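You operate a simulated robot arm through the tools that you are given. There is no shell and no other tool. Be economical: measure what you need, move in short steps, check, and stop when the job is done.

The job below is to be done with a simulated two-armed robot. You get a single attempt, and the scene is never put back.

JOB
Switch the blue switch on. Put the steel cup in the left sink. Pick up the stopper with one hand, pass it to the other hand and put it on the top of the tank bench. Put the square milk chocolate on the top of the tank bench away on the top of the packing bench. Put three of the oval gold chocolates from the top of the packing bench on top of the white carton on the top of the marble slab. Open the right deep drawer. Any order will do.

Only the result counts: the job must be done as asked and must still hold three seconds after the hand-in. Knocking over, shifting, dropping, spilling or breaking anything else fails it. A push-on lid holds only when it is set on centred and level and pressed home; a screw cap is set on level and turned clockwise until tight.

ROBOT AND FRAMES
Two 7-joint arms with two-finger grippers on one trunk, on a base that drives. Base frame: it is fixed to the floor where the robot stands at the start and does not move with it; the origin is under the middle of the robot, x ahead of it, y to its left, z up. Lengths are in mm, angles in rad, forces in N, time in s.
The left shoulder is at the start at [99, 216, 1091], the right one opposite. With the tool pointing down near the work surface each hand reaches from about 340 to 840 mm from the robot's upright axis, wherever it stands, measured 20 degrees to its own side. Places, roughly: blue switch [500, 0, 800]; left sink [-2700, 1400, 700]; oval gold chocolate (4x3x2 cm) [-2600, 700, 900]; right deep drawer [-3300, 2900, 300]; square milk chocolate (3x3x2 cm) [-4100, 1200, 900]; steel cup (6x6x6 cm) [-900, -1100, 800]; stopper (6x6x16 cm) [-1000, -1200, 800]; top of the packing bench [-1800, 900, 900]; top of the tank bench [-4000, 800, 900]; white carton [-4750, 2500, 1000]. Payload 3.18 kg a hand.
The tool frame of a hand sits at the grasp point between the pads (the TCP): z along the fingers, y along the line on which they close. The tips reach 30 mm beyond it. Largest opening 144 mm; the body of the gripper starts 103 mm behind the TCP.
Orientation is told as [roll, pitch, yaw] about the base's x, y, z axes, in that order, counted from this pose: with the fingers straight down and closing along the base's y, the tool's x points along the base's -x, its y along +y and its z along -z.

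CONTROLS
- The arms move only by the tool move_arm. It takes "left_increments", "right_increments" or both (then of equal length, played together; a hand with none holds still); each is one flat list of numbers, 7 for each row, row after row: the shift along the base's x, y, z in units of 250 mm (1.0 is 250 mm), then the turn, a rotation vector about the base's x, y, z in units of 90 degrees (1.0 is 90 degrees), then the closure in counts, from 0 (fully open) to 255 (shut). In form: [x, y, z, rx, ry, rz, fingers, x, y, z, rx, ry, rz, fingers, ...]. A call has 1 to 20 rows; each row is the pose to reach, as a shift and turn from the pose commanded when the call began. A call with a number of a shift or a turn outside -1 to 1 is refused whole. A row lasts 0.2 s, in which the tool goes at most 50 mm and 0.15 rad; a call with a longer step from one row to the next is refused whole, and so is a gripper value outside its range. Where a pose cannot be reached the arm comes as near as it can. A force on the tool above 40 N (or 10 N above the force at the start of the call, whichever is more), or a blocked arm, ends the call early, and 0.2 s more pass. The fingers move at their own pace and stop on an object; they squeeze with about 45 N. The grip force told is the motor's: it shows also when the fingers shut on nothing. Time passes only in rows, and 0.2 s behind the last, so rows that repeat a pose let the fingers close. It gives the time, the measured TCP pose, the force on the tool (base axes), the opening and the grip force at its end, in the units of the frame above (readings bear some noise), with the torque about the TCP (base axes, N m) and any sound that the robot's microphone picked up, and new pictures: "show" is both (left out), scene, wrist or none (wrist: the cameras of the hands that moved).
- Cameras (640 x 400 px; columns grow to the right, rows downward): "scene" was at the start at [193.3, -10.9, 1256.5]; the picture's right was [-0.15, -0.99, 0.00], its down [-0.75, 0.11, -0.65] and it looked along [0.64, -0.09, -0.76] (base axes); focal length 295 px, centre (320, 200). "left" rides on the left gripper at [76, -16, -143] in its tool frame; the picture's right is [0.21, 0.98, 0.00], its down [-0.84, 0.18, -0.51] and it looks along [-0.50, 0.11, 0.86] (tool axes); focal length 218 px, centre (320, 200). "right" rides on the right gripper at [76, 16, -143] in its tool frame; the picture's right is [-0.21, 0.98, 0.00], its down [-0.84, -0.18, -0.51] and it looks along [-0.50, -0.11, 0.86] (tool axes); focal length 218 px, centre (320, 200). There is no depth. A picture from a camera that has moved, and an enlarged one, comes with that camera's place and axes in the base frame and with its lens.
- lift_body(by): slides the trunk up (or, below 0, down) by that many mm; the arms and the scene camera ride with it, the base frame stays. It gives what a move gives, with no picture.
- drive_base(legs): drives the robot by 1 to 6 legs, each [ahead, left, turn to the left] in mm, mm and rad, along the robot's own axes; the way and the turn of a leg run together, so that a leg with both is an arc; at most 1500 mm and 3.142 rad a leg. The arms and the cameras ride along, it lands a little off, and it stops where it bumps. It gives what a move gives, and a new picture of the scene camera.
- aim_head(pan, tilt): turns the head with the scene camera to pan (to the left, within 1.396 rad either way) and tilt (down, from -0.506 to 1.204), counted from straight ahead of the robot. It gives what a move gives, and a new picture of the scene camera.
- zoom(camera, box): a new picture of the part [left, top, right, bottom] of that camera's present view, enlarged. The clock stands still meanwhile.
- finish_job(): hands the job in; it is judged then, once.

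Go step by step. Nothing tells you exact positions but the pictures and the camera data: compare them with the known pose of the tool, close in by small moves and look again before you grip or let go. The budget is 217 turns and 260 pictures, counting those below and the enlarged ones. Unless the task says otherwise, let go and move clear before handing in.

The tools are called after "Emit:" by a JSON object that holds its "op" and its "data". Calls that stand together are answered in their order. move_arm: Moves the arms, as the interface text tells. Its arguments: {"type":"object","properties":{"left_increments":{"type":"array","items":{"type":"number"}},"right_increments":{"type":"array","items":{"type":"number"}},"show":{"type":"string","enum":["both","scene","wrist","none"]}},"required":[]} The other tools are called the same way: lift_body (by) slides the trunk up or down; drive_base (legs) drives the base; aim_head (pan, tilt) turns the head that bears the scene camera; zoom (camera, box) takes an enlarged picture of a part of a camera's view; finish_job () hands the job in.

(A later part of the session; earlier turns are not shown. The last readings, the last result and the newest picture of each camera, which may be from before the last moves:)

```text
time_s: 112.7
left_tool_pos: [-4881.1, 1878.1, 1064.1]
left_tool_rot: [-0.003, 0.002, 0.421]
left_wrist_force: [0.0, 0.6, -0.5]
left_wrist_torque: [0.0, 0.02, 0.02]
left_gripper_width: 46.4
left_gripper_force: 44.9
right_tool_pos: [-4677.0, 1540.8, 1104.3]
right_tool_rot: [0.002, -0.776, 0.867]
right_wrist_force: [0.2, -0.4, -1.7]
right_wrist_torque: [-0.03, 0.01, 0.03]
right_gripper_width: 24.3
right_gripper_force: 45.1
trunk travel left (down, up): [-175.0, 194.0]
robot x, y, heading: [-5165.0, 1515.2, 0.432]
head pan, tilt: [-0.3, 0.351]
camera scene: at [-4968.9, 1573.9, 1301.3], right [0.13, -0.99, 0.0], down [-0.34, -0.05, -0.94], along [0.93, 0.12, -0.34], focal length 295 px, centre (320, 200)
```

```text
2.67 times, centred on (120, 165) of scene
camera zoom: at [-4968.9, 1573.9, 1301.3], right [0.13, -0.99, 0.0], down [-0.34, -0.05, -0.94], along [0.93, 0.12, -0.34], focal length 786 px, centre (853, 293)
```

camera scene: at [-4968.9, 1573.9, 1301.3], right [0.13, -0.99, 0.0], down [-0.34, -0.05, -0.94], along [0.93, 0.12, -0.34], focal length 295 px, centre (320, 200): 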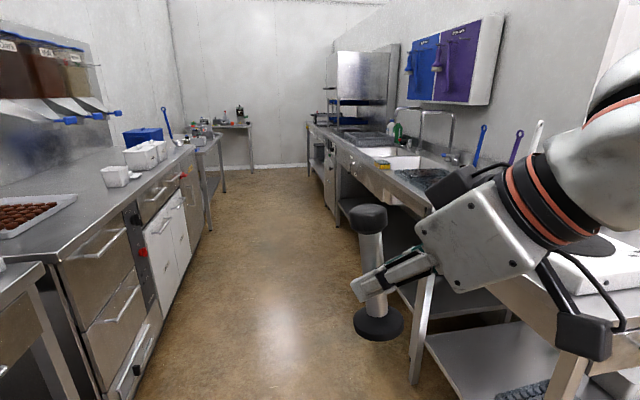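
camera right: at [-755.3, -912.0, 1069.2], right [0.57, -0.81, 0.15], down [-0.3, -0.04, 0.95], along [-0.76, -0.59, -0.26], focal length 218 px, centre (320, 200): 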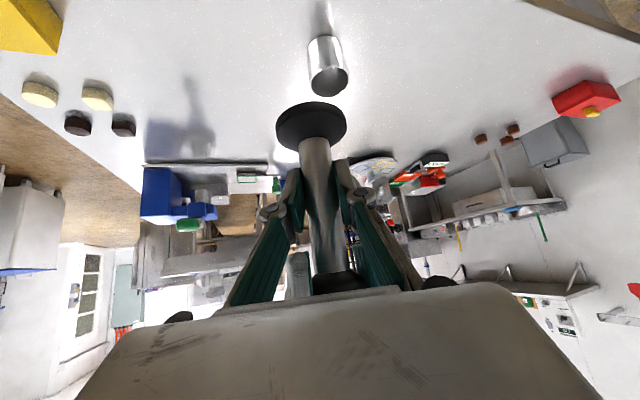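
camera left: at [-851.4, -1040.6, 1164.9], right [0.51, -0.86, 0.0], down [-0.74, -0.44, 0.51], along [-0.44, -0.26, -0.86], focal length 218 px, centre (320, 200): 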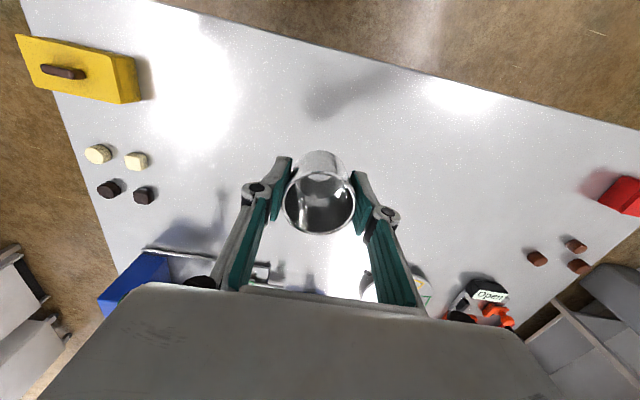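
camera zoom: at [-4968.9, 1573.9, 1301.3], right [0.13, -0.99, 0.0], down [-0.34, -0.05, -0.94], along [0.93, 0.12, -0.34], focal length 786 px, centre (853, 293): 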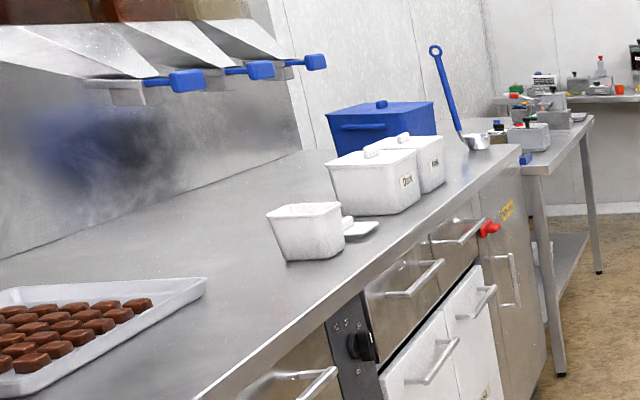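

Two sinks seen; the left one (far) is at about (-2680,1427). The tank bench is right beside me, so I'll look at it for a stopper spot and the milk chocolate.

Emit:
{"op": "aim_head", "data": {"pan": -1.0, "tilt": 0.7}}

```text
time_s: 113.8
left_tool_pos: [-4880.8, 1878.0, 1063.0]
left_tool_rot: [-0.001, 0.0, 0.422]
left_wrist_force: [-1.0, 0.3, -1.0]
left_wrist_torque: [-0.02, 0.0, -0.02]
left_gripper_width: 46.6
left_gripper_force: 44.6
right_tool_pos: [-4676.9, 1541.2, 1104.3]
right_tool_rot: [0.0, -0.777, 0.869]
right_wrist_force: [-0.5, -0.2, -2.4]
right_wrist_torque: [-0.03, 0.02, -0.01]
right_gripper_width: 24.2
right_gripper_force: 44.4
trunk travel left (down, up): [-175.0, 194.0]
robot x, y, heading: [-5165.5, 1510.2, 0.431]
head pan, tilt: [-1.0, 0.7]
camera scene: at [-4989.5, 1516.1, 1270.0], right [-0.54, -0.84, 0.0], down [-0.54, 0.35, -0.77], along [0.65, -0.41, -0.64], focal length 295 px, centre (320, 200)
```

scene: 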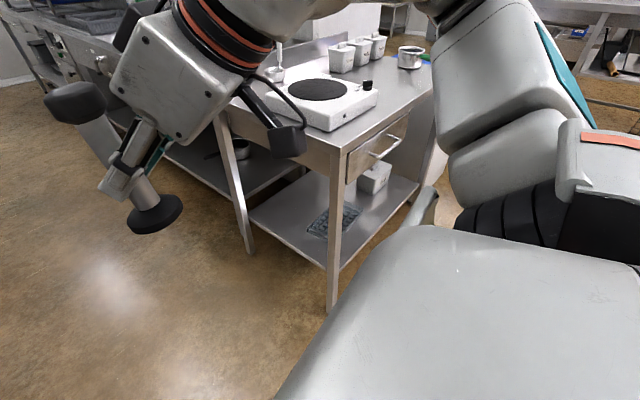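

Drive along the aisle and turn to face the end of the tank bench.

Emit:
{"op": "drive_base", "data": {"legs": [[860, -100, 0], [0, 0, -1.61]]}}

Emit:
{"op": "aim_head", "data": {"pan": 0, "tilt": 0.7}}

```text
time_s: 122.3
left_tool_pos: [-3987.0, 1479.8, 1063.9]
left_tool_rot: [-0.004, -0.002, -1.195]
left_wrist_force: [-0.2, 0.4, -0.9]
left_wrist_torque: [0.05, 0.02, 0.0]
left_gripper_width: 46.5
left_gripper_force: 44.9
right_tool_pos: [-4333.8, 1293.0, 1102.4]
right_tool_rot: [0.002, -0.777, -0.75]
right_wrist_force: [-0.9, -0.1, -2.4]
right_wrist_torque: [0.0, 0.01, 0.0]
right_gripper_width: 24.1
right_gripper_force: 45.0
trunk travel left (down, up): [-175.0, 194.0]
robot x, y, heading: [-4339.6, 1786.1, -1.186]
head pan, tilt: [-1.0, 0.7]
camera scene: at [-4345.0, 1605.0, 1269.9], right [-0.82, 0.58, 0.0], down [0.37, 0.53, -0.76], along [-0.44, -0.62, -0.64], focal length 295 px, centre (320, 200)
```

scene: 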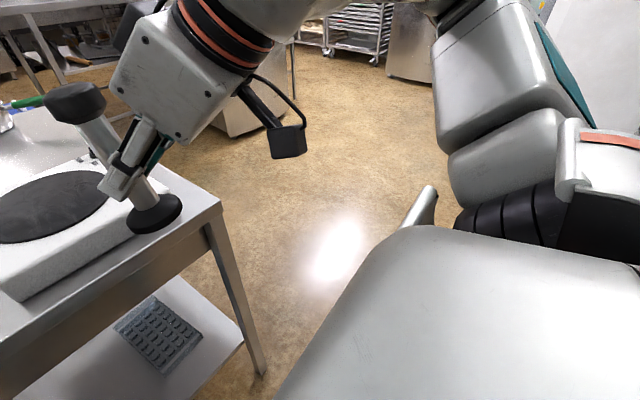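

```text
time_s: 123.6
left_tool_pos: [-3987.6, 1480.7, 1063.4]
left_tool_rot: [-0.004, 0.0, -1.195]
left_wrist_force: [0.4, -0.2, -1.7]
left_wrist_torque: [-0.01, -0.01, 0.04]
left_gripper_width: 46.7
left_gripper_force: 44.9
right_tool_pos: [-4333.3, 1292.0, 1103.8]
right_tool_rot: [0.002, -0.777, -0.749]
right_wrist_force: [-0.1, -0.1, -3.0]
right_wrist_torque: [0.0, 0.01, 0.01]
right_gripper_width: 24.3
right_gripper_force: 45.0
trunk travel left (down, up): [-175.0, 194.0]
robot x, y, heading: [-4335.2, 1783.4, -1.187]
head pan, tilt: [0.0, 0.7]
camera scene: at [-4264.0, 1595.7, 1269.9], right [-0.93, -0.37, 0.0], down [-0.24, 0.6, -0.76], along [0.29, -0.71, -0.64], focal length 295 px, centre (320, 200)
```

scene: 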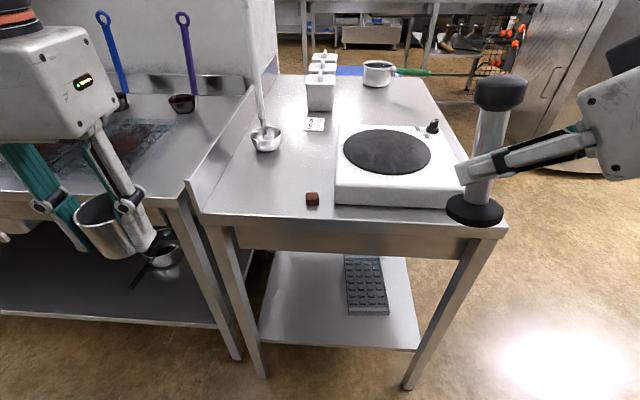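

The milk chocolate is at about (-4068,1161), bench top z≈865. I'll place the stopper in the free area left of it; shifting the base left and closer.

Emit:
{"op": "drive_base", "data": {"legs": [[0, 250, 0], [120, 0, 0]]}}

Emit:
{"op": "zoom", "data": {"camera": "right", "box": [0, 0, 640, 400]}}

```text
time_s: 127.2
left_tool_pos: [-3709.7, 1468.2, 1063.1]
left_tool_rot: [-0.004, 0.002, -1.195]
left_wrist_force: [0.2, 0.6, -0.8]
left_wrist_torque: [0.05, 0.01, 0.0]
left_gripper_width: 46.6
left_gripper_force: 44.8
right_tool_pos: [-4056.6, 1280.5, 1104.0]
right_tool_rot: [0.001, -0.773, -0.75]
right_wrist_force: [-0.5, 0.6, -3.2]
right_wrist_torque: [-0.01, 0.0, 0.01]
right_gripper_width: 24.2
right_gripper_force: 44.9
trunk travel left (down, up): [-175.0, 194.0]
robot x, y, heading: [-4062.2, 1770.8, -1.185]
head pan, tilt: [0.0, 0.7]
camera scene: at [-3988.5, 1583.2, 1269.9], right [-0.93, -0.38, 0.0], down [-0.24, 0.6, -0.76], along [0.29, -0.71, -0.64], focal length 295 px, centre (320, 200)
```

scene: 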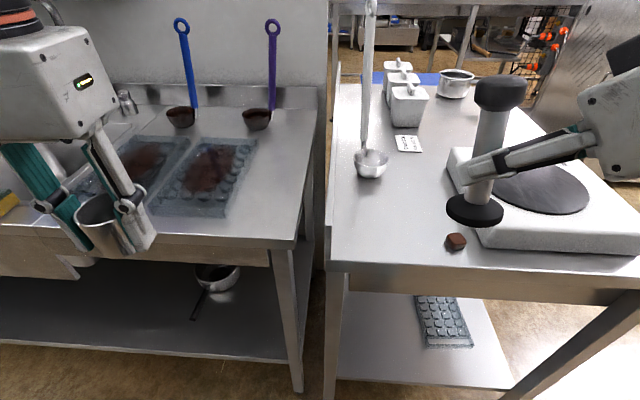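

```text
1.00 times, centred on (320, 200) of right (not enlarged: the box is as wide or as high as the picture)
camera zoom: at [-4159.3, 1397.5, 1152.7], right [0.78, 0.61, 0.15], down [0.06, -0.3, 0.95], along [0.63, -0.73, -0.27], focal length 218 px, centre (320, 200)
```

zoom: 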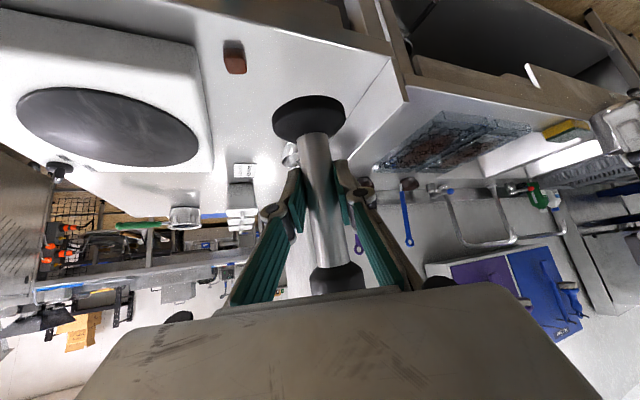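

Stopper target (-3930,1150). Move over and descend to just above.

Emit:
{"op": "move_arm", "data": {"right_increments": [0.1, -0.104, 0, 0, 0, 0, 255, 0.2, -0.208, 0, 0, 0, 0, 255, 0.3, -0.312, 0, 0, 0, 0, 255, 0.4, -0.416, 0, 0, 0, 0, 255, 0.508, -0.52, 0, 0, 0, 0, 255, 0.508, -0.52, -0.15, 0, 0, 0, 255, 0.508, -0.52, -0.3, 0, 0, 0, 255, 0.508, -0.52, -0.45, 0, 0, 0, 255, 0.508, -0.52, -0.56, 0, 0, 0, 255, 0.508, -0.52, -0.56, 0, 0, 0, 255]}}

```text
time_s: 129.4
left_tool_pos: [-3710.9, 1469.8, 1063.6]
left_tool_rot: [-0.003, 0.001, -1.195]
left_wrist_force: [-1.0, -0.3, -0.4]
left_wrist_torque: [0.0, 0.02, 0.0]
left_gripper_width: 46.8
left_gripper_force: 45.2
right_tool_pos: [-3931.2, 1152.0, 963.5]
right_tool_rot: [0.002, -0.776, -0.752]
right_wrist_force: [-0.5, 0.3, -1.2]
right_wrist_torque: [0.04, 0.0, -0.02]
right_gripper_width: 23.9
right_gripper_force: 45.3
trunk travel left (down, up): [-175.0, 194.0]
robot x, y, heading: [-4063.1, 1771.5, -1.183]
head pan, tilt: [0.0, 0.7]
camera scene: at [-3988.8, 1584.2, 1270.1], right [-0.93, -0.38, 0.0], down [-0.24, 0.6, -0.77], along [0.29, -0.71, -0.64], focal length 295 px, centre (320, 200)
camera right: at [-4033.8, 1269.1, 1012.6], right [0.78, 0.61, 0.15], down [0.06, -0.3, 0.95], along [0.63, -0.73, -0.27], focal length 218 px, centre (320, 200)
```

scene: 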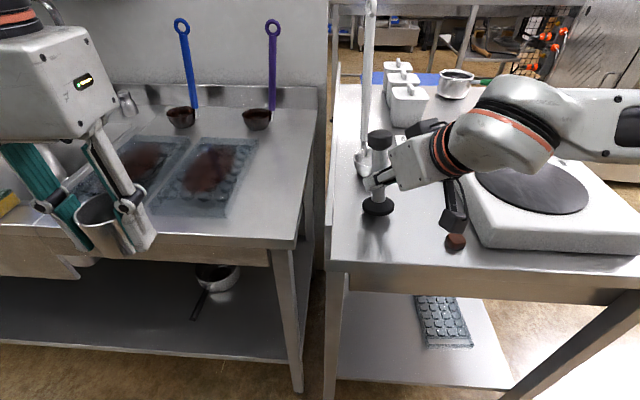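
right: 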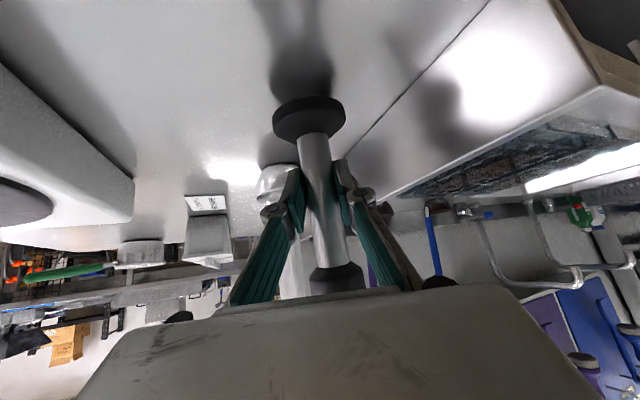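

Lower in small steps until contact.

Emit:
{"op": "move_arm", "data": {"right_increments": [0, 0, -0.05, 0, 0, 0, 255, 0, 0, -0.09, 0, 0, 0, 255, 0, 0, -0.11, 0, 0, 0, 255, 0, 0, -0.12, 0, 0, 0, 255, 0, 0, -0.13, 0, 0, 0, 255], "show": "none"}}

Emit:
{"op": "zoom", "data": {"camera": "scene", "box": [320, 110, 480, 270]}}

```text
time_s: 130.1
left_tool_pos: [-3713.1, 1471.8, 1065.0]
left_tool_rot: [-0.004, 0.001, -1.197]
left_wrist_force: [0.6, 0.1, -1.1]
left_wrist_torque: [0.06, -0.01, 0.02]
left_gripper_width: 46.7
left_gripper_force: 45.0
right_tool_pos: [-3929.9, 1151.4, 953.5]
right_tool_rot: [-0.002, -0.802, -0.744]
right_wrist_force: [-8.2, 9.8, 23.7]
right_wrist_torque: [0.3, -0.06, 0.11]
right_gripper_width: 24.2
right_gripper_force: 45.2
trunk travel left (down, up): [-175.0, 194.0]
robot x, y, heading: [-4061.1, 1767.9, -1.185]
head pan, tilt: [0.0, 0.7]
stopped in row 3 (right hand): the force on the tool passed its limit at 44 N (the readings are from after the stop); the commanded pose is now the measured one
```

```text
2.50 times, centred on (400, 190) of scene
camera zoom: at [-3990.6, 1586.1, 1270.5], right [-0.93, -0.37, 0.0], down [-0.24, 0.6, -0.77], along [0.29, -0.71, -0.64], focal length 736 px, centre (120, 225)
```

zoom: 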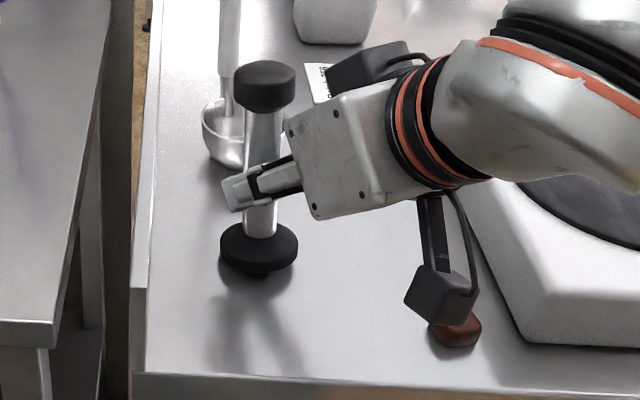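

Emit:
{"op": "zoom", "data": {"camera": "right", "box": [240, 60, 400, 160]}}

Emit:
{"op": "zoom", "data": {"camera": "scene", "box": [360, 150, 424, 190]}}

```text
4.00 times, centred on (320, 110) of right
camera zoom: at [-4033.9, 1268.6, 998.4], right [0.77, 0.62, 0.15], down [0.04, -0.28, 0.96], along [0.64, -0.73, -0.24], focal length 873 px, centre (320, 560)
```

zoom: 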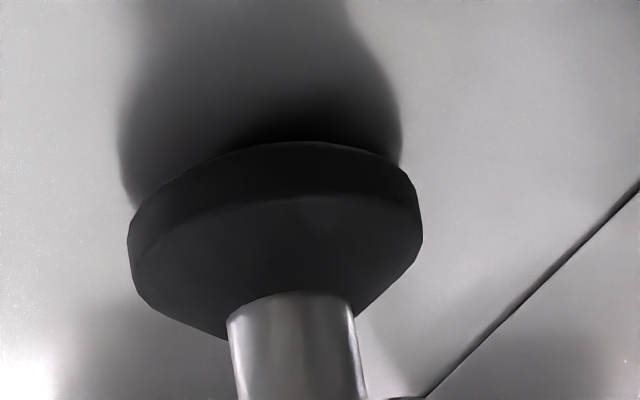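

```text
10.00 times, centred on (392, 170) of scene
camera zoom: at [-3990.6, 1586.1, 1270.5], right [-0.93, -0.37, 0.0], down [-0.24, 0.6, -0.77], along [0.29, -0.71, -0.64], focal length 2946 px, centre (-400, 500)
```

zoom: 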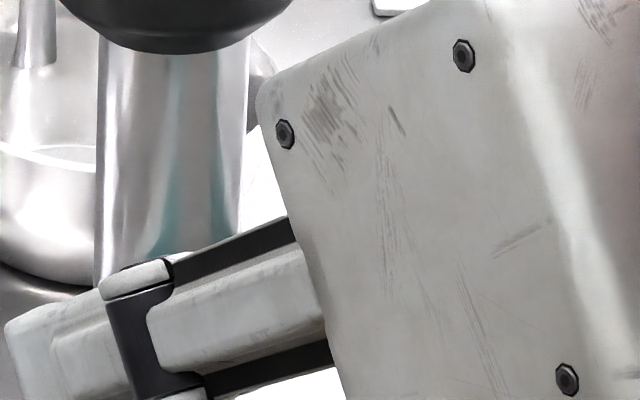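

Emit:
{"op": "zoom", "data": {"camera": "scene", "box": [392, 190, 456, 230]}}

Emit:
{"op": "zoom", "data": {"camera": "scene", "box": [344, 190, 408, 230]}}

```text
10.00 times, centred on (424, 210) of scene
camera zoom: at [-3990.6, 1586.1, 1270.5], right [-0.93, -0.37, 0.0], down [-0.24, 0.6, -0.77], along [0.29, -0.71, -0.64], focal length 2946 px, centre (-720, 100)
```

zoom: 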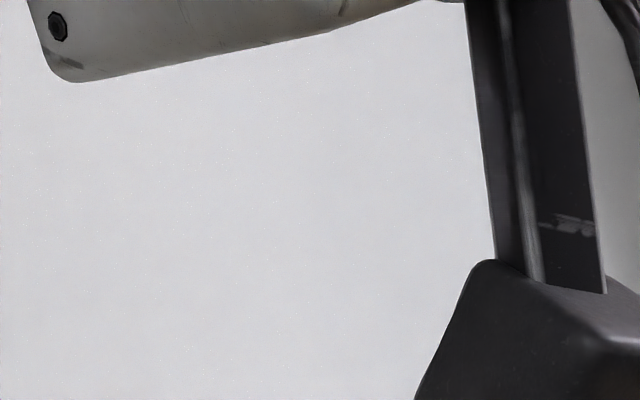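

```text
10.00 times, centred on (376, 210) of scene
camera zoom: at [-3990.6, 1586.1, 1270.5], right [-0.93, -0.37, 0.0], down [-0.24, 0.6, -0.77], along [0.29, -0.71, -0.64], focal length 2946 px, centre (-240, 100)
```

zoom: 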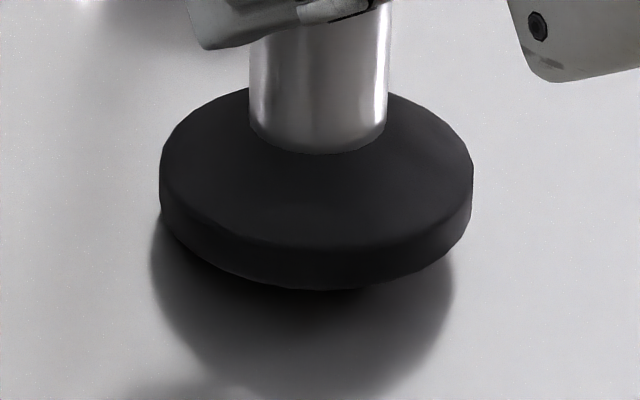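

It is standing on the bench (vertical force, no torque). Ease the pressure and open.

Emit:
{"op": "move_arm", "data": {"right_increments": [0, 0, 0.006, 0, 0, 0, 255, 0, 0, 0.006, 0, 0, 0, 255], "show": "none"}}

```text
time_s: 130.7
left_tool_pos: [-3712.4, 1472.1, 1064.8]
left_tool_rot: [-0.003, -0.004, -1.195]
left_wrist_force: [0.4, -0.3, -0.5]
left_wrist_torque: [0.0, 0.01, -0.01]
left_gripper_width: 46.7
left_gripper_force: 45.0
right_tool_pos: [-3930.1, 1149.5, 954.8]
right_tool_rot: [-0.002, -0.798, -0.743]
right_wrist_force: [-5.8, 7.4, 28.2]
right_wrist_torque: [0.05, -0.38, 0.08]
right_gripper_width: 24.1
right_gripper_force: 45.2
trunk travel left (down, up): [-175.0, 194.0]
robot x, y, heading: [-4063.4, 1770.1, -1.187]
head pan, tilt: [0.0, 0.7]
```

Emit:
{"op": "move_arm", "data": {"right_increments": [0, 0, 0.01, 0, 0.0, 0, 255, 0, 0, 0.016, 0, 0, 0, 255, 0, 0, 0.016, 0, 0, 0, 255], "show": "none"}}

```text
time_s: 131.5
left_tool_pos: [-3712.2, 1470.8, 1063.9]
left_tool_rot: [-0.004, 0.001, -1.195]
left_wrist_force: [-0.4, 0.7, -0.3]
left_wrist_torque: [0.0, 0.0, -0.01]
left_gripper_width: 46.4
left_gripper_force: 44.8
right_tool_pos: [-3929.6, 1149.5, 954.7]
right_tool_rot: [0.0, -0.792, -0.745]
right_wrist_force: [4.7, 2.4, 16.4]
right_wrist_torque: [-0.09, -0.87, 0.13]
right_gripper_width: 24.2
right_gripper_force: 45.2
trunk travel left (down, up): [-175.0, 194.0]
robot x, y, heading: [-4064.4, 1770.4, -1.185]
head pan, tilt: [0.0, 0.7]
```

Emit:
{"op": "move_arm", "data": {"right_increments": [0, 0, 0.01, 0, 0.0, 0, 255, 0, 0, 0.016, 0, 0, 0, 255, 0, 0, 0.016, 0, 0, 0, 255], "show": "none"}}

Emit:
{"op": "zoom", "data": {"camera": "scene", "box": [328, 120, 456, 220]}}

```text
time_s: 132.3
left_tool_pos: [-3711.9, 1469.4, 1062.1]
left_tool_rot: [-0.004, 0.001, -1.198]
left_wrist_force: [-0.3, 0.4, -0.6]
left_wrist_torque: [0.01, 0.0, 0.02]
left_gripper_width: 46.2
left_gripper_force: 45.0
right_tool_pos: [-3932.6, 1149.7, 953.9]
right_tool_rot: [0.0, -0.784, -0.751]
right_wrist_force: [3.2, -1.2, 0.7]
right_wrist_torque: [-0.15, -0.26, -0.01]
right_gripper_width: 24.4
right_gripper_force: 45.1
trunk travel left (down, up): [-175.0, 194.0]
robot x, y, heading: [-4062.3, 1772.1, -1.184]
head pan, tilt: [0.0, 0.7]
```

```text
4.00 times, centred on (392, 170) of scene
camera zoom: at [-3989.1, 1583.9, 1269.6], right [-0.93, -0.38, 0.0], down [-0.24, 0.6, -0.76], along [0.29, -0.71, -0.64], focal length 1178 px, centre (32, 320)
```

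zoom: 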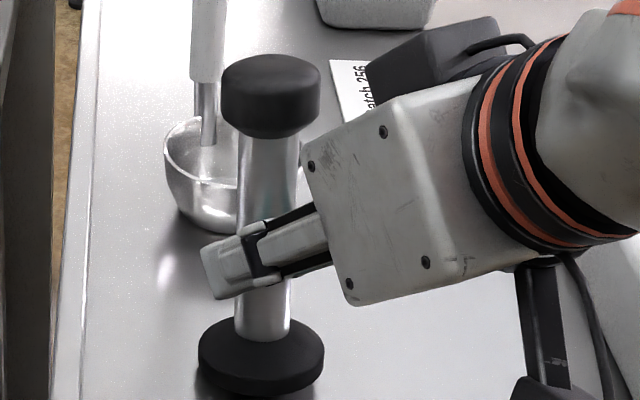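

Pressure relieved; opening now.

Emit:
{"op": "move_arm", "data": {"right_increments": [0, 0, 0, 0, 0, 0, 150, 0, 0, 0, 0, 0, 0, 131, 0, 0, 0, 0, 0, 0, 131], "show": "both"}}

```text
time_s: 133.1
left_tool_pos: [-3712.2, 1469.6, 1063.6]
left_tool_rot: [-0.004, 0.0, -1.196]
left_wrist_force: [0.2, 0.2, 0.2]
left_wrist_torque: [-0.02, 0.02, 0.02]
left_gripper_width: 46.5
left_gripper_force: 44.3
right_tool_pos: [-3930.8, 1149.9, 956.3]
right_tool_rot: [-0.001, -0.79, -0.748]
right_wrist_force: [-0.5, 0.3, -0.5]
right_wrist_torque: [0.0, -0.01, -0.01]
right_gripper_width: 70.0
right_gripper_force: 0.1
trunk travel left (down, up): [-175.0, 194.0]
robot x, y, heading: [-4065.1, 1771.0, -1.179]
head pan, tilt: [0.0, 0.7]
camera scene: at [-3989.2, 1584.2, 1269.9], right [-0.93, -0.38, 0.0], down [-0.24, 0.6, -0.76], along [0.29, -0.71, -0.64], focal length 295 px, centre (320, 200)
camera right: at [-4033.6, 1267.5, 1003.3], right [0.77, 0.62, 0.15], down [0.05, -0.29, 0.96], along [0.63, -0.73, -0.25], focal length 218 px, centre (320, 200)
```

scene: 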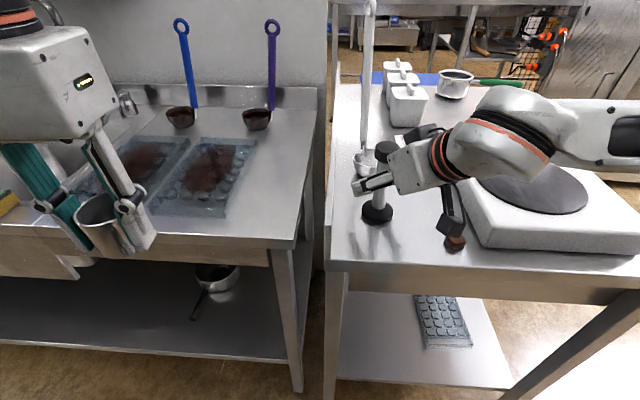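
right: 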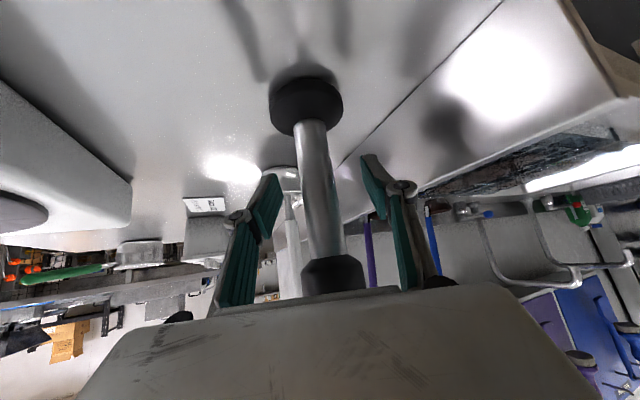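

Stopper stands free. Retreat along the finger axis.

Emit:
{"op": "move_arm", "data": {"right_increments": [-0.08, 0.076, 0.11, 0, 0, 0, 131, -0.16, 0.152, 0.22, 0, 0, 0, 131, -0.24, 0.228, 0.33, 0, 0, 0, 131, -0.32, 0.3, 0.44, 0, 0, 0, 131, -0.4, 0.3, 0.54, 0, 0, 0, 131, -0.5, 0.3, 0.6, 0, 0, 0, 131], "show": "scene"}}

```text
time_s: 134.5
left_tool_pos: [-3712.3, 1470.0, 1063.5]
left_tool_rot: [-0.005, 0.0, -1.197]
left_wrist_force: [-0.2, 0.8, -1.0]
left_wrist_torque: [-0.03, 0.02, -0.03]
left_gripper_width: 46.8
left_gripper_force: 44.9
right_tool_pos: [-4057.7, 1226.2, 1106.0]
right_tool_rot: [0.0, -0.792, -0.748]
right_wrist_force: [-0.4, -0.9, 0.5]
right_wrist_torque: [-0.03, -0.01, 0.03]
right_gripper_width: 69.9
right_gripper_force: 0.0
trunk travel left (down, up): [-175.0, 194.0]
robot x, y, heading: [-4060.5, 1771.7, -1.187]
head pan, tilt: [0.0, 0.7]
camera scene: at [-3990.0, 1584.6, 1270.1], right [-0.93, -0.38, 0.0], down [-0.24, 0.6, -0.77], along [0.29, -0.71, -0.64], focal length 295 px, centre (320, 200)
```

scene: 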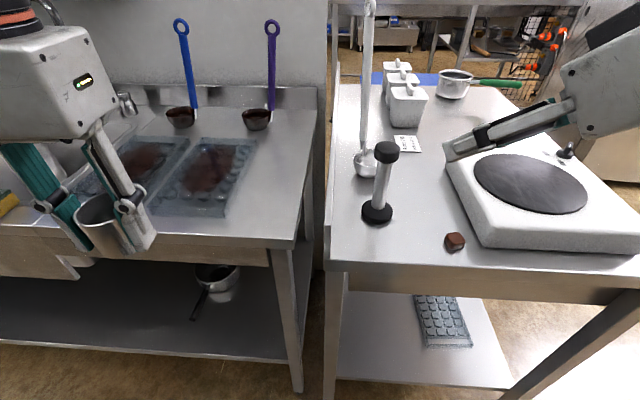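

Stopper is upright at bench z≈885. Now zoom on the chocolate to plan its grasp.

Emit:
{"op": "zoom", "data": {"camera": "scene", "box": [415, 215, 495, 265]}}

```text
8.00 times, centred on (455, 240) of scene
camera zoom: at [-3990.0, 1584.6, 1270.1], right [-0.93, -0.38, 0.0], down [-0.24, 0.6, -0.77], along [0.29, -0.71, -0.64], focal length 2357 px, centre (-760, -120)
```

zoom: 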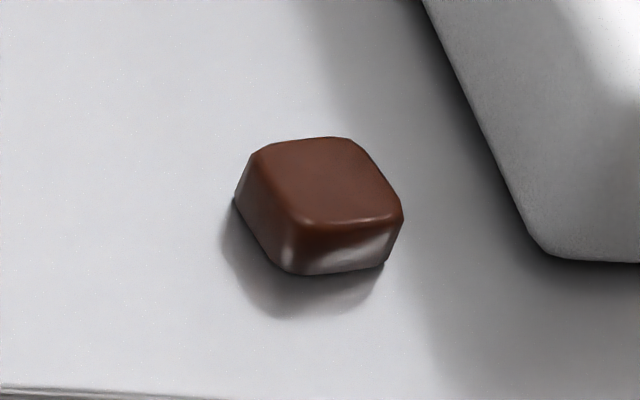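

I'll swing the right hand to point down with fingers closing fore-aft (clear of the hotplate), above the chocolate.

Emit:
{"op": "move_arm", "data": {"right_increments": [-0.0064, -0.0164, 0.01, 0.0095, 0.05175, 0.0683, 149, -0.0128, -0.0328, 0.02, 0.019, 0.1035, 0.1366, 149, -0.0192, -0.0492, 0.03, 0.0285, 0.15525, 0.2049, 149, -0.0256, -0.0656, 0.04, 0.038, 0.207, 0.2732, 149, -0.032, -0.082, 0.04, 0.0475, 0.25875, 0.3415, 149, -0.0384, -0.0984, 0.04, 0.057, 0.3105, 0.4098, 149, -0.0448, -0.1148, 0.04, 0.0665, 0.36225, 0.4781, 149, -0.0512, -0.1312, 0.04, 0.076, 0.414, 0.5464, 149, -0.0576, -0.1476, 0.02, 0.0855, 0.46575, 0.6147, 149, -0.064, -0.164, 0, 0.095, 0.5175, 0.683, 149, -0.064, -0.164, -0.15, 0.095, 0.5175, 0.683, 149, -0.064, -0.164, -0.3, 0.095, 0.5175, 0.683, 149, -0.064, -0.164, -0.42, 0.095, 0.5175, 0.683, 149, -0.064, -0.164, -0.42, 0.095, 0.5175, 0.683, 149]}}

```text
time_s: 137.5
left_tool_pos: [-3711.7, 1469.6, 1063.1]
left_tool_rot: [-0.002, 0.0, -1.195]
left_wrist_force: [-0.2, -0.6, -0.8]
left_wrist_torque: [0.0, 0.03, -0.02]
left_gripper_width: 46.5
left_gripper_force: 45.3
right_tool_pos: [-4068.2, 1329.1, 813.4]
right_tool_rot: [-0.126, -0.024, 0.333]
right_wrist_force: [1.1, 0.2, -0.6]
right_wrist_torque: [0.0, 0.05, 0.01]
right_gripper_width: 60.2
right_gripper_force: 0.0
right hand out of reach, approached as far as the arm can: row 3, 4, 5, 6, 7, 8, 9, 10, 11, 12, 13, 14
trunk travel left (down, up): [-175.0, 194.0]
robot x, y, heading: [-4065.6, 1770.3, -1.189]
head pan, tilt: [0.0, 0.7]
camera scene: at [-3989.0, 1583.8, 1269.9], right [-0.93, -0.38, 0.0], down [-0.24, 0.6, -0.76], along [0.29, -0.71, -0.64], focal length 295 px, centre (320, 200)
camera right: at [-4155.3, 1336.0, 951.7], right [-0.12, 0.99, -0.12], down [0.82, 0.16, 0.55], along [0.56, -0.03, -0.83], focal length 218 px, centre (320, 200)
```

scene: 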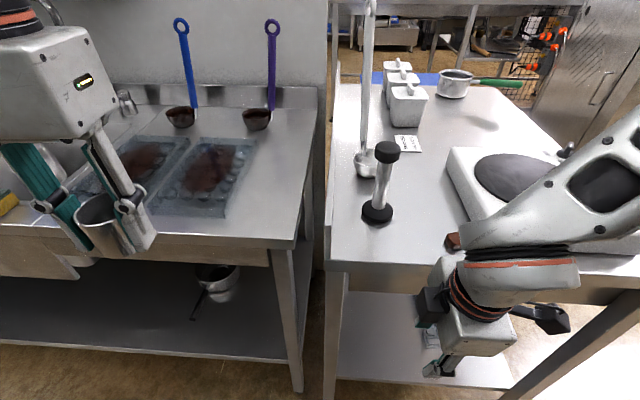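
right: 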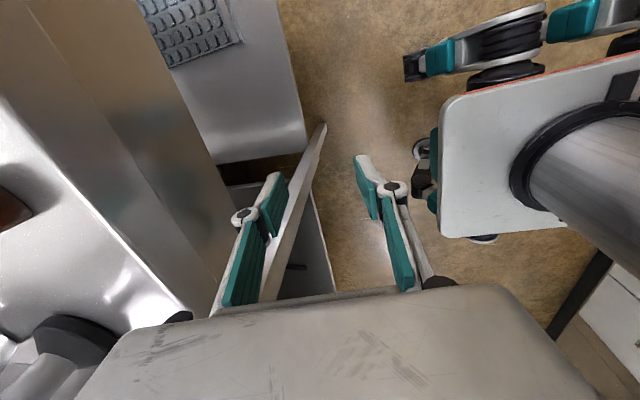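

The wrist couldn't make that orientation and the arm dropped in front of the bench. Nothing was touched; raise it straight up carefully.

Emit:
{"op": "move_arm", "data": {"right_increments": [0, 0.04, 0.1, 0, 0, 0, 149, 0, 0.06, 0.25, 0, 0, 0, 149, 0, 0.06, 0.4, 0, 0, 0, 149], "show": "scene"}}

```text
time_s: 138.3
left_tool_pos: [-3712.1, 1469.1, 1064.0]
left_tool_rot: [-0.003, 0.001, -1.195]
left_wrist_force: [0.9, 0.6, -1.6]
left_wrist_torque: [0.01, 0.0, 0.0]
left_gripper_width: 46.3
left_gripper_force: 44.6
right_tool_pos: [-4075.9, 1338.7, 826.5]
right_tool_rot: [-0.131, -0.024, 0.335]
right_wrist_force: [-0.7, 0.7, 1.1]
right_wrist_torque: [-0.02, -0.02, 0.0]
right_gripper_width: 59.9
right_gripper_force: 0.0
right hand out of reach, approached as far as the arm can: row 1, 2, 3
trunk travel left (down, up): [-175.0, 194.0]
robot x, y, heading: [-4063.4, 1770.5, -1.186]
head pan, tilt: [0.0, 0.7]
camera scene: at [-3989.4, 1584.3, 1270.0], right [-0.93, -0.38, 0.0], down [-0.24, 0.6, -0.77], along [0.29, -0.71, -0.64], focal length 295 px, centre (320, 200)
```

scene: 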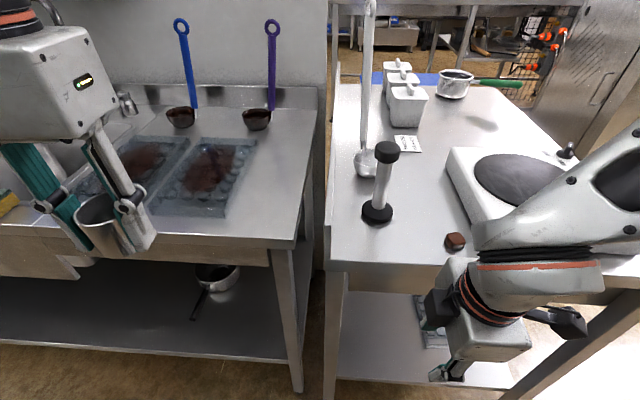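

The chocolate is untouched. I'll back the base away to unwind the wrist in free space.

Emit:
{"op": "drive_base", "data": {"legs": [[-300, 0, 0]]}}

Emit:
{"op": "move_arm", "data": {"right_increments": [0, 0, 0, 0, 0, -0.08, 149, 0, 0, 0, 0, 0, -0.16, 149, 0, 0, 0, 0, 0, -0.24, 149, 0, 0, 0, 0, 0, -0.32, 149, 0, 0, 0, 0, 0, -0.4, 149, 0, 0, 0, 0, 0, -0.48, 149], "show": "scene"}}

```text
time_s: 140.4
left_tool_pos: [-3825.6, 1748.9, 1064.0]
left_tool_rot: [-0.005, -0.001, -1.198]
left_wrist_force: [0.0, 0.1, -0.8]
left_wrist_torque: [0.0, 0.01, 0.03]
left_gripper_width: 46.3
left_gripper_force: 45.5
right_tool_pos: [-4189.7, 1618.5, 826.0]
right_tool_rot: [-0.131, -0.025, 0.331]
right_wrist_force: [0.2, -0.2, 0.7]
right_wrist_torque: [-0.01, -0.02, -0.02]
right_gripper_width: 59.6
right_gripper_force: 0.1
trunk travel left (down, up): [-175.0, 194.0]
robot x, y, heading: [-4177.6, 2051.8, -1.188]
head pan, tilt: [0.0, 0.7]
camera scene: at [-4102.9, 1864.5, 1270.0], right [-0.93, -0.37, 0.0], down [-0.24, 0.6, -0.77], along [0.29, -0.71, -0.64], focal length 295 px, centre (320, 200)
```

scene: 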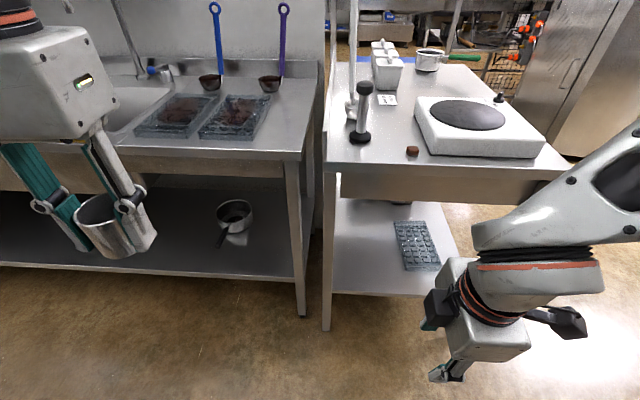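

```text
time_s: 141.8
left_tool_pos: [-3826.1, 1749.6, 1062.8]
left_tool_rot: [-0.003, 0.002, -1.196]
left_wrist_force: [0.5, 0.0, -1.7]
left_wrist_torque: [-0.03, 0.01, 0.02]
left_gripper_width: 46.6
left_gripper_force: 45.5
right_tool_pos: [-4191.0, 1618.8, 824.6]
right_tool_rot: [-0.129, -0.025, -0.426]
right_wrist_force: [0.8, 0.6, 0.1]
right_wrist_torque: [-0.01, 0.01, -0.03]
right_gripper_width: 59.7
right_gripper_force: 0.2
trunk travel left (down, up): [-175.0, 194.0]
robot x, y, heading: [-4176.8, 2052.2, -1.185]
head pan, tilt: [0.0, 0.7]
camera scene: at [-4102.7, 1863.8, 1269.9], right [-0.93, -0.37, 0.0], down [-0.24, 0.6, -0.76], along [0.29, -0.71, -0.64], focal length 295 px, centre (320, 200)
```

scene: 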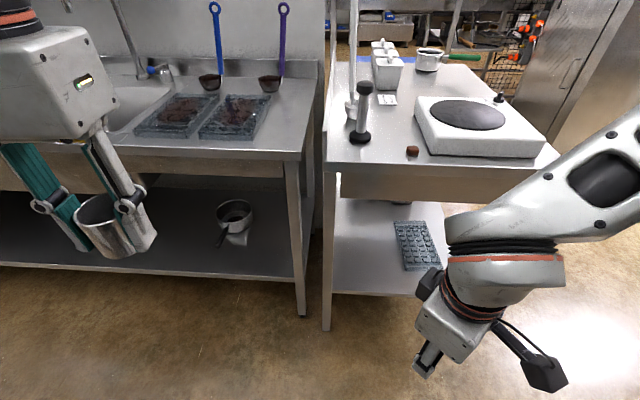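

Emit:
{"op": "move_arm", "data": {"right_increments": [0, 0, 0.1, 0, 0, -0.08, 149, 0, 0, 0.2, 0, 0, -0.16, 149, 0, 0, 0.3, 0, 0, -0.24, 149, 0, 0, 0.4, 0, 0, -0.32, 149, 0, 0, 0.5, 0, 0, -0.4, 149, 0, 0, 0.6, 0, 0, -0.484, 149, 0, 0, 0.7, 0, 0, -0.484, 149, 0, 0, 0.8, 0, 0, -0.484, 149], "show": "scene"}}

```text
time_s: 143.6
left_tool_pos: [-3825.7, 1749.1, 1064.0]
left_tool_rot: [-0.004, 0.0, -1.198]
left_wrist_force: [-0.4, 0.0, 0.0]
left_wrist_torque: [0.0, -0.04, -0.01]
left_gripper_width: 46.5
left_gripper_force: 45.1
right_tool_pos: [-4191.1, 1619.3, 1026.1]
right_tool_rot: [-0.131, -0.026, -1.183]
right_wrist_force: [0.0, -0.2, -0.3]
right_wrist_torque: [-0.03, -0.01, 0.0]
right_gripper_width: 59.6
right_gripper_force: 0.0
trunk travel left (down, up): [-175.0, 194.0]
robot x, y, heading: [-4175.4, 2051.7, -1.191]
head pan, tilt: [0.0, 0.7]
camera scene: at [-4102.7, 1864.0, 1270.0], right [-0.93, -0.37, 0.0], down [-0.24, 0.6, -0.76], along [0.29, -0.71, -0.64], focal length 295 px, centre (320, 200)
```

scene: 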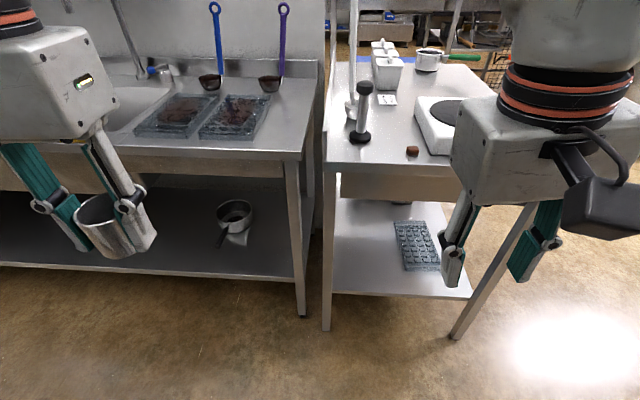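

Now test whether the right hand can yaw the other way (-90°), here in free space, also levelling it.

Emit:
{"op": "move_arm", "data": {"right_increments": [0, 0, 0, 0.047, -0.071, 0, 149, 0, 0, 0, 0.047, -0.071, -0.08, 149, 0, 0, 0, 0.047, -0.071, -0.16, 149, 0, 0, 0, 0.047, -0.071, -0.24, 149, 0, 0, 0, 0.047, -0.071, -0.32, 149, 0, 0, 0, 0.047, -0.071, -0.4, 149], "show": "none"}}

```text
time_s: 145.0
left_tool_pos: [-3824.3, 1748.5, 1062.6]
left_tool_rot: [-0.004, 0.002, -1.196]
left_wrist_force: [0.1, 0.4, -0.3]
left_wrist_torque: [-0.05, -0.01, -0.01]
left_gripper_width: 46.5
left_gripper_force: 44.6
right_tool_pos: [-4190.2, 1618.6, 1025.4]
right_tool_rot: [-0.014, 0.04, -1.813]
right_wrist_force: [0.3, -1.5, -0.1]
right_wrist_torque: [0.01, -0.02, 0.0]
right_gripper_width: 60.1
right_gripper_force: 0.0
trunk travel left (down, up): [-175.0, 194.0]
robot x, y, heading: [-4178.3, 2051.8, -1.188]
head pan, tilt: [0.0, 0.7]
```

Emit:
{"op": "move_arm", "data": {"right_increments": [0, 0, 0, -0.027, -0.0025, -0.08, 149, 0, 0, 0, -0.027, -0.0025, -0.16, 149, 0, 0, 0, -0.027, -0.0025, -0.24, 149, 0, 0, 0, -0.027, -0.0025, -0.32, 149, 0, 0, 0, -0.027, -0.0025, -0.4, 149, 0, 0, 0, -0.027, -0.0025, -0.48, 149, 0, 0, 0, -0.027, -0.0025, -0.56, 149, 0, 0, 0, -0.027, -0.0025, -0.6, 149], "show": "scene"}}

```text
time_s: 146.8
left_tool_pos: [-3824.6, 1748.4, 1063.6]
left_tool_rot: [-0.003, 0.001, -1.197]
left_wrist_force: [0.3, -0.7, -1.0]
left_wrist_torque: [0.0, 0.03, 0.01]
left_gripper_width: 46.6
left_gripper_force: 45.2
right_tool_pos: [-4190.5, 1618.5, 1025.1]
right_tool_rot: [0.013, 0.009, -2.755]
right_wrist_force: [-1.4, -0.4, -0.4]
right_wrist_torque: [0.02, -0.01, 0.04]
right_gripper_width: 60.2
right_gripper_force: 0.1
trunk travel left (down, up): [-175.0, 194.0]
robot x, y, heading: [-4176.4, 2053.8, -1.185]
head pan, tilt: [0.0, 0.7]
camera scene: at [-4102.7, 1864.0, 1269.9], right [-0.93, -0.37, 0.0], down [-0.24, 0.6, -0.76], along [0.29, -0.71, -0.64], focal length 295 px, centre (320, 200)
```

scene: 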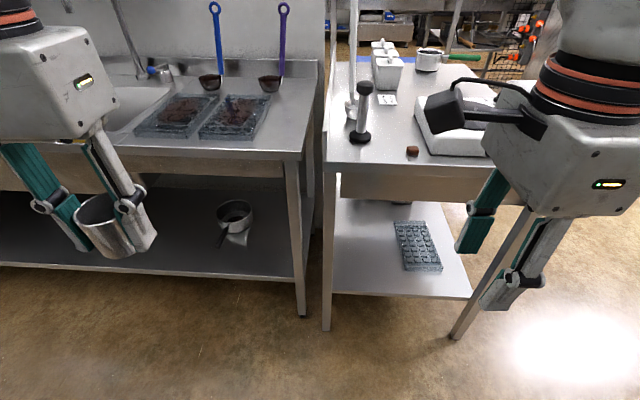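

-90° yaw works. Drive back in 300 mm and position above the chocolate.

Emit:
{"op": "drive_base", "data": {"legs": [[300, 0, 0]]}}

Emit:
{"op": "zoom", "data": {"camera": "scene", "box": [340, 100, 560, 280]}}

```text
time_s: 148.9
left_tool_pos: [-3713.1, 1461.1, 1063.5]
left_tool_rot: [-0.004, 0.002, -1.205]
left_wrist_force: [-0.2, -0.5, -0.5]
left_wrist_torque: [0.03, 0.01, 0.04]
left_gripper_width: 46.7
left_gripper_force: 44.6
right_tool_pos: [-4079.3, 1332.8, 1025.5]
right_tool_rot: [0.013, 0.011, -2.761]
right_wrist_force: [-0.1, -1.0, 0.0]
right_wrist_torque: [-0.01, -0.02, 0.0]
right_gripper_width: 59.8
right_gripper_force: 0.2
trunk travel left (down, up): [-175.0, 194.0]
robot x, y, heading: [-4060.4, 1764.3, -1.197]
head pan, tilt: [0.0, 0.7]
camera scene: at [-3990.3, 1577.8, 1269.9], right [-0.93, -0.37, 0.0], down [-0.24, 0.6, -0.76], along [0.28, -0.71, -0.64], focal length 295 px, centre (320, 200)
```

scene: 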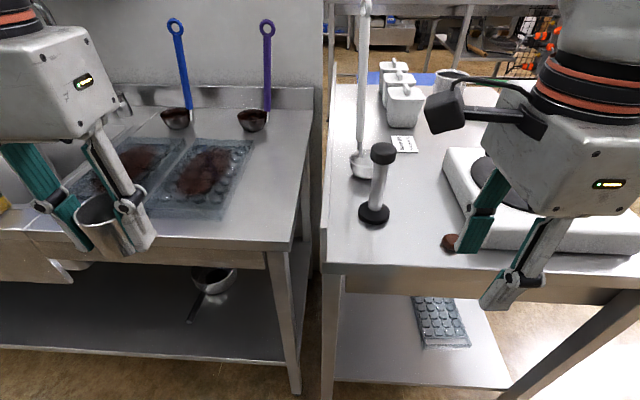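

```text
2.22 times, centred on (450, 190) of scene
camera zoom: at [-3990.3, 1577.8, 1269.9], right [-0.93, -0.37, 0.0], down [-0.24, 0.6, -0.76], along [0.28, -0.71, -0.64], focal length 655 px, centre (31, 222)
```

zoom: 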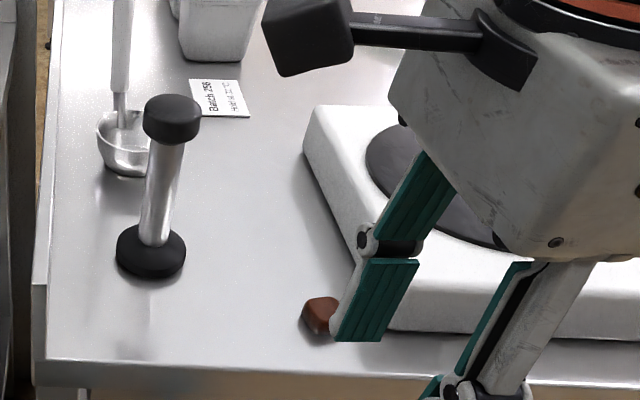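

Emit:
{"op": "move_arm", "data": {"right_increments": [0.004, -0.15, 0, 0, 0, 0, 149, 0.008, -0.3, 0, 0, 0, 0, 149, 0.012, -0.45, 0, 0, 0, 0, 149, 0.016, -0.592, 0, 0, 0, 0, 149, 0.016, -0.592, 0, 0, 0, 0, 149], "show": "both"}}

```text
time_s: 150.1
left_tool_pos: [-3713.6, 1461.1, 1064.1]
left_tool_rot: [-0.003, 0.001, -1.206]
left_wrist_force: [-0.8, -0.2, -0.9]
left_wrist_torque: [0.0, -0.01, -0.01]
left_gripper_width: 46.5
left_gripper_force: 45.3
right_tool_pos: [-4077.0, 1185.9, 1029.0]
right_tool_rot: [0.017, 0.01, -2.761]
right_wrist_force: [0.1, 0.8, 0.4]
right_wrist_torque: [-0.02, -0.03, 0.04]
right_gripper_width: 59.9
right_gripper_force: 0.0
trunk travel left (down, up): [-175.0, 194.0]
robot x, y, heading: [-4063.2, 1762.2, -1.193]
head pan, tilt: [0.0, 0.7]
camera scene: at [-3990.6, 1578.6, 1270.1], right [-0.93, -0.37, 0.0], down [-0.24, 0.6, -0.77], along [0.28, -0.71, -0.64], focal length 295 px, centre (320, 200)
camera right: at [-4002.1, 1200.5, 1174.0], right [0.17, -0.99, 0.01], down [-0.86, -0.14, 0.5], along [-0.49, -0.09, -0.87], focal length 218 px, centre (320, 200)
```

scene: 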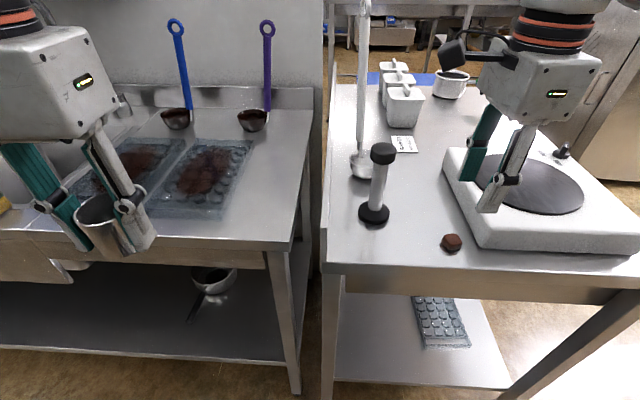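
right: 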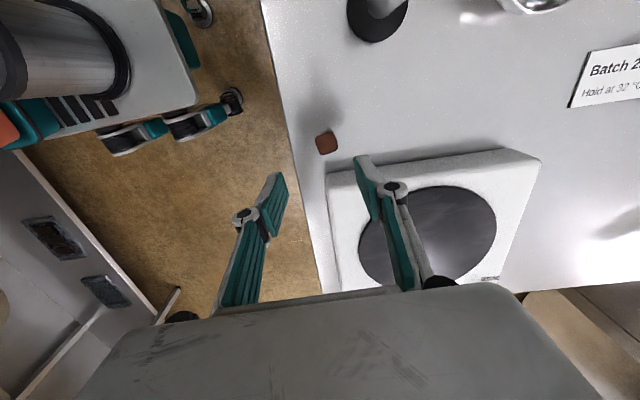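

Chocolate lies at about (-4073,1178). Adjust and descend part-way.

Emit:
{"op": "move_arm", "data": {"right_increments": [0.016, -0.03, -0.12, -0.008, -0.004, 0, 149, 0.016, -0.03, -0.24, -0.008, -0.004, 0, 149, 0.016, -0.03, -0.34, -0.008, -0.004, 0, 149, 0.016, -0.03, -0.34, -0.008, -0.004, 0, 149], "show": "both"}}

```text
time_s: 151.1
left_tool_pos: [-3714.5, 1461.2, 1064.1]
left_tool_rot: [-0.003, 0.001, -1.209]
left_wrist_force: [0.2, 0.4, -0.5]
left_wrist_torque: [0.0, 0.0, 0.01]
left_gripper_width: 46.5
left_gripper_force: 44.9
right_tool_pos: [-4071.3, 1175.6, 940.1]
right_tool_rot: [0.03, 0.012, -2.761]
right_wrist_force: [0.2, 0.8, 0.3]
right_wrist_torque: [0.0, 0.02, 0.03]
right_gripper_width: 59.8
right_gripper_force: 0.2
trunk travel left (down, up): [-175.0, 194.0]
robot x, y, heading: [-4065.1, 1770.2, -1.195]
head pan, tilt: [0.0, 0.7]
camera scene: at [-3990.5, 1578.6, 1270.1], right [-0.93, -0.37, 0.0], down [-0.24, 0.6, -0.77], along [0.28, -0.71, -0.64], focal length 295 px, centre (320, 200)
camera right: at [-3997.3, 1193.0, 1085.0], right [0.17, -0.99, 0.03], down [-0.86, -0.13, 0.49], along [-0.48, -0.11, -0.87], focal length 218 px, centre (320, 200)
```

scene: 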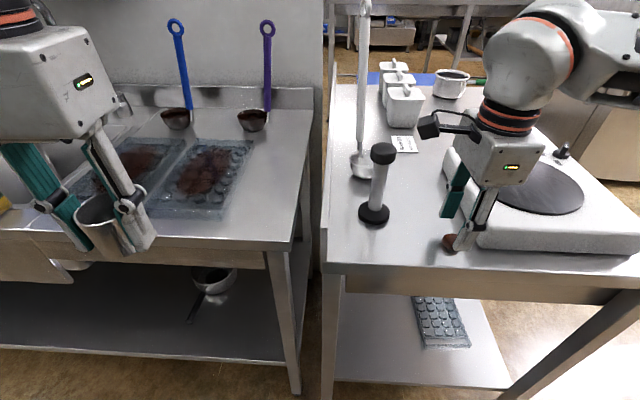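
right: 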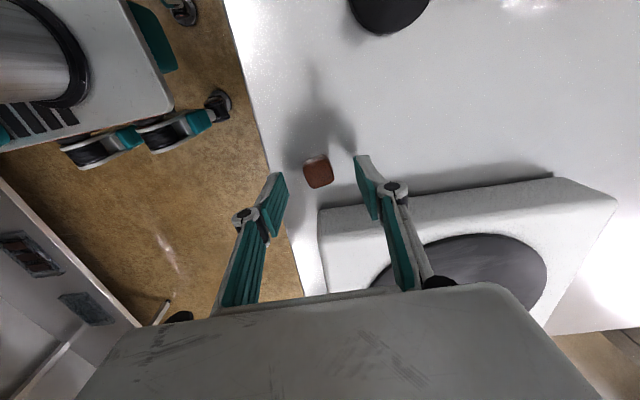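

Aligned. Descend to grasp height and close.

Emit:
{"op": "move_arm", "data": {"right_increments": [0, 0.004, -0.05, 0, 0, 0, 149, 0, 0.004, -0.084, 0, 0, 0, 149, 0, 0.004, -0.084, 0, 0, 0, 149, 0, 0.004, -0.084, 0, 0, 0, 200, 0, 0.004, -0.084, 0, 0, 0, 255, 0, 0.004, -0.084, 0, 0, 0, 255], "show": "both"}}

```text
time_s: 152.5
left_tool_pos: [-3713.8, 1460.0, 1063.3]
left_tool_rot: [-0.004, -0.001, -1.205]
left_wrist_force: [0.4, -1.0, -0.3]
left_wrist_torque: [-0.01, -0.01, 0.01]
left_gripper_width: 46.3
left_gripper_force: 44.6
right_tool_pos: [-4072.9, 1178.1, 918.6]
right_tool_rot: [0.029, 0.013, -2.761]
right_wrist_force: [-0.2, -0.6, -0.2]
right_wrist_torque: [0.0, 0.03, -0.02]
right_gripper_width: 24.5
right_gripper_force: 45.6
trunk travel left (down, up): [-175.0, 194.0]
robot x, y, heading: [-4063.8, 1772.4, -1.196]
head pan, tilt: [0.0, 0.7]
camera scene: at [-3990.5, 1578.2, 1269.9], right [-0.93, -0.37, 0.0], down [-0.24, 0.6, -0.76], along [0.28, -0.71, -0.64], focal length 295 px, centre (320, 200)
camera right: at [-3998.5, 1194.5, 1063.1], right [0.17, -0.99, 0.03], down [-0.86, -0.14, 0.49], along [-0.48, -0.1, -0.87], focal length 218 px, centre (320, 200)
```

scene: 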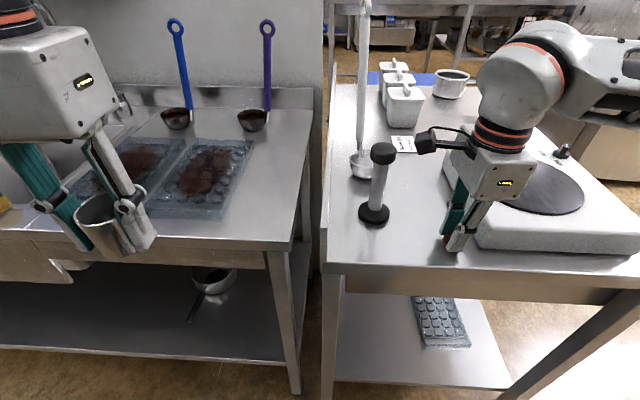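
right: 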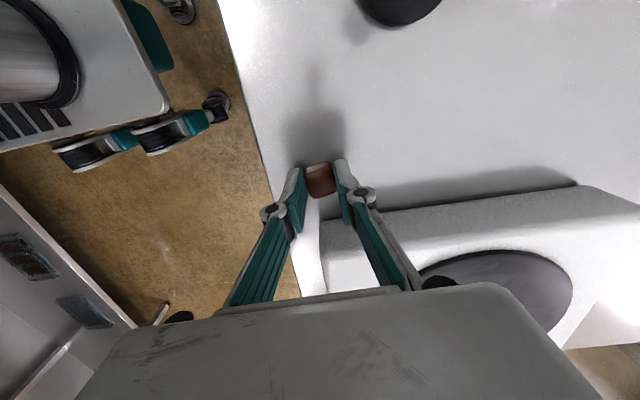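

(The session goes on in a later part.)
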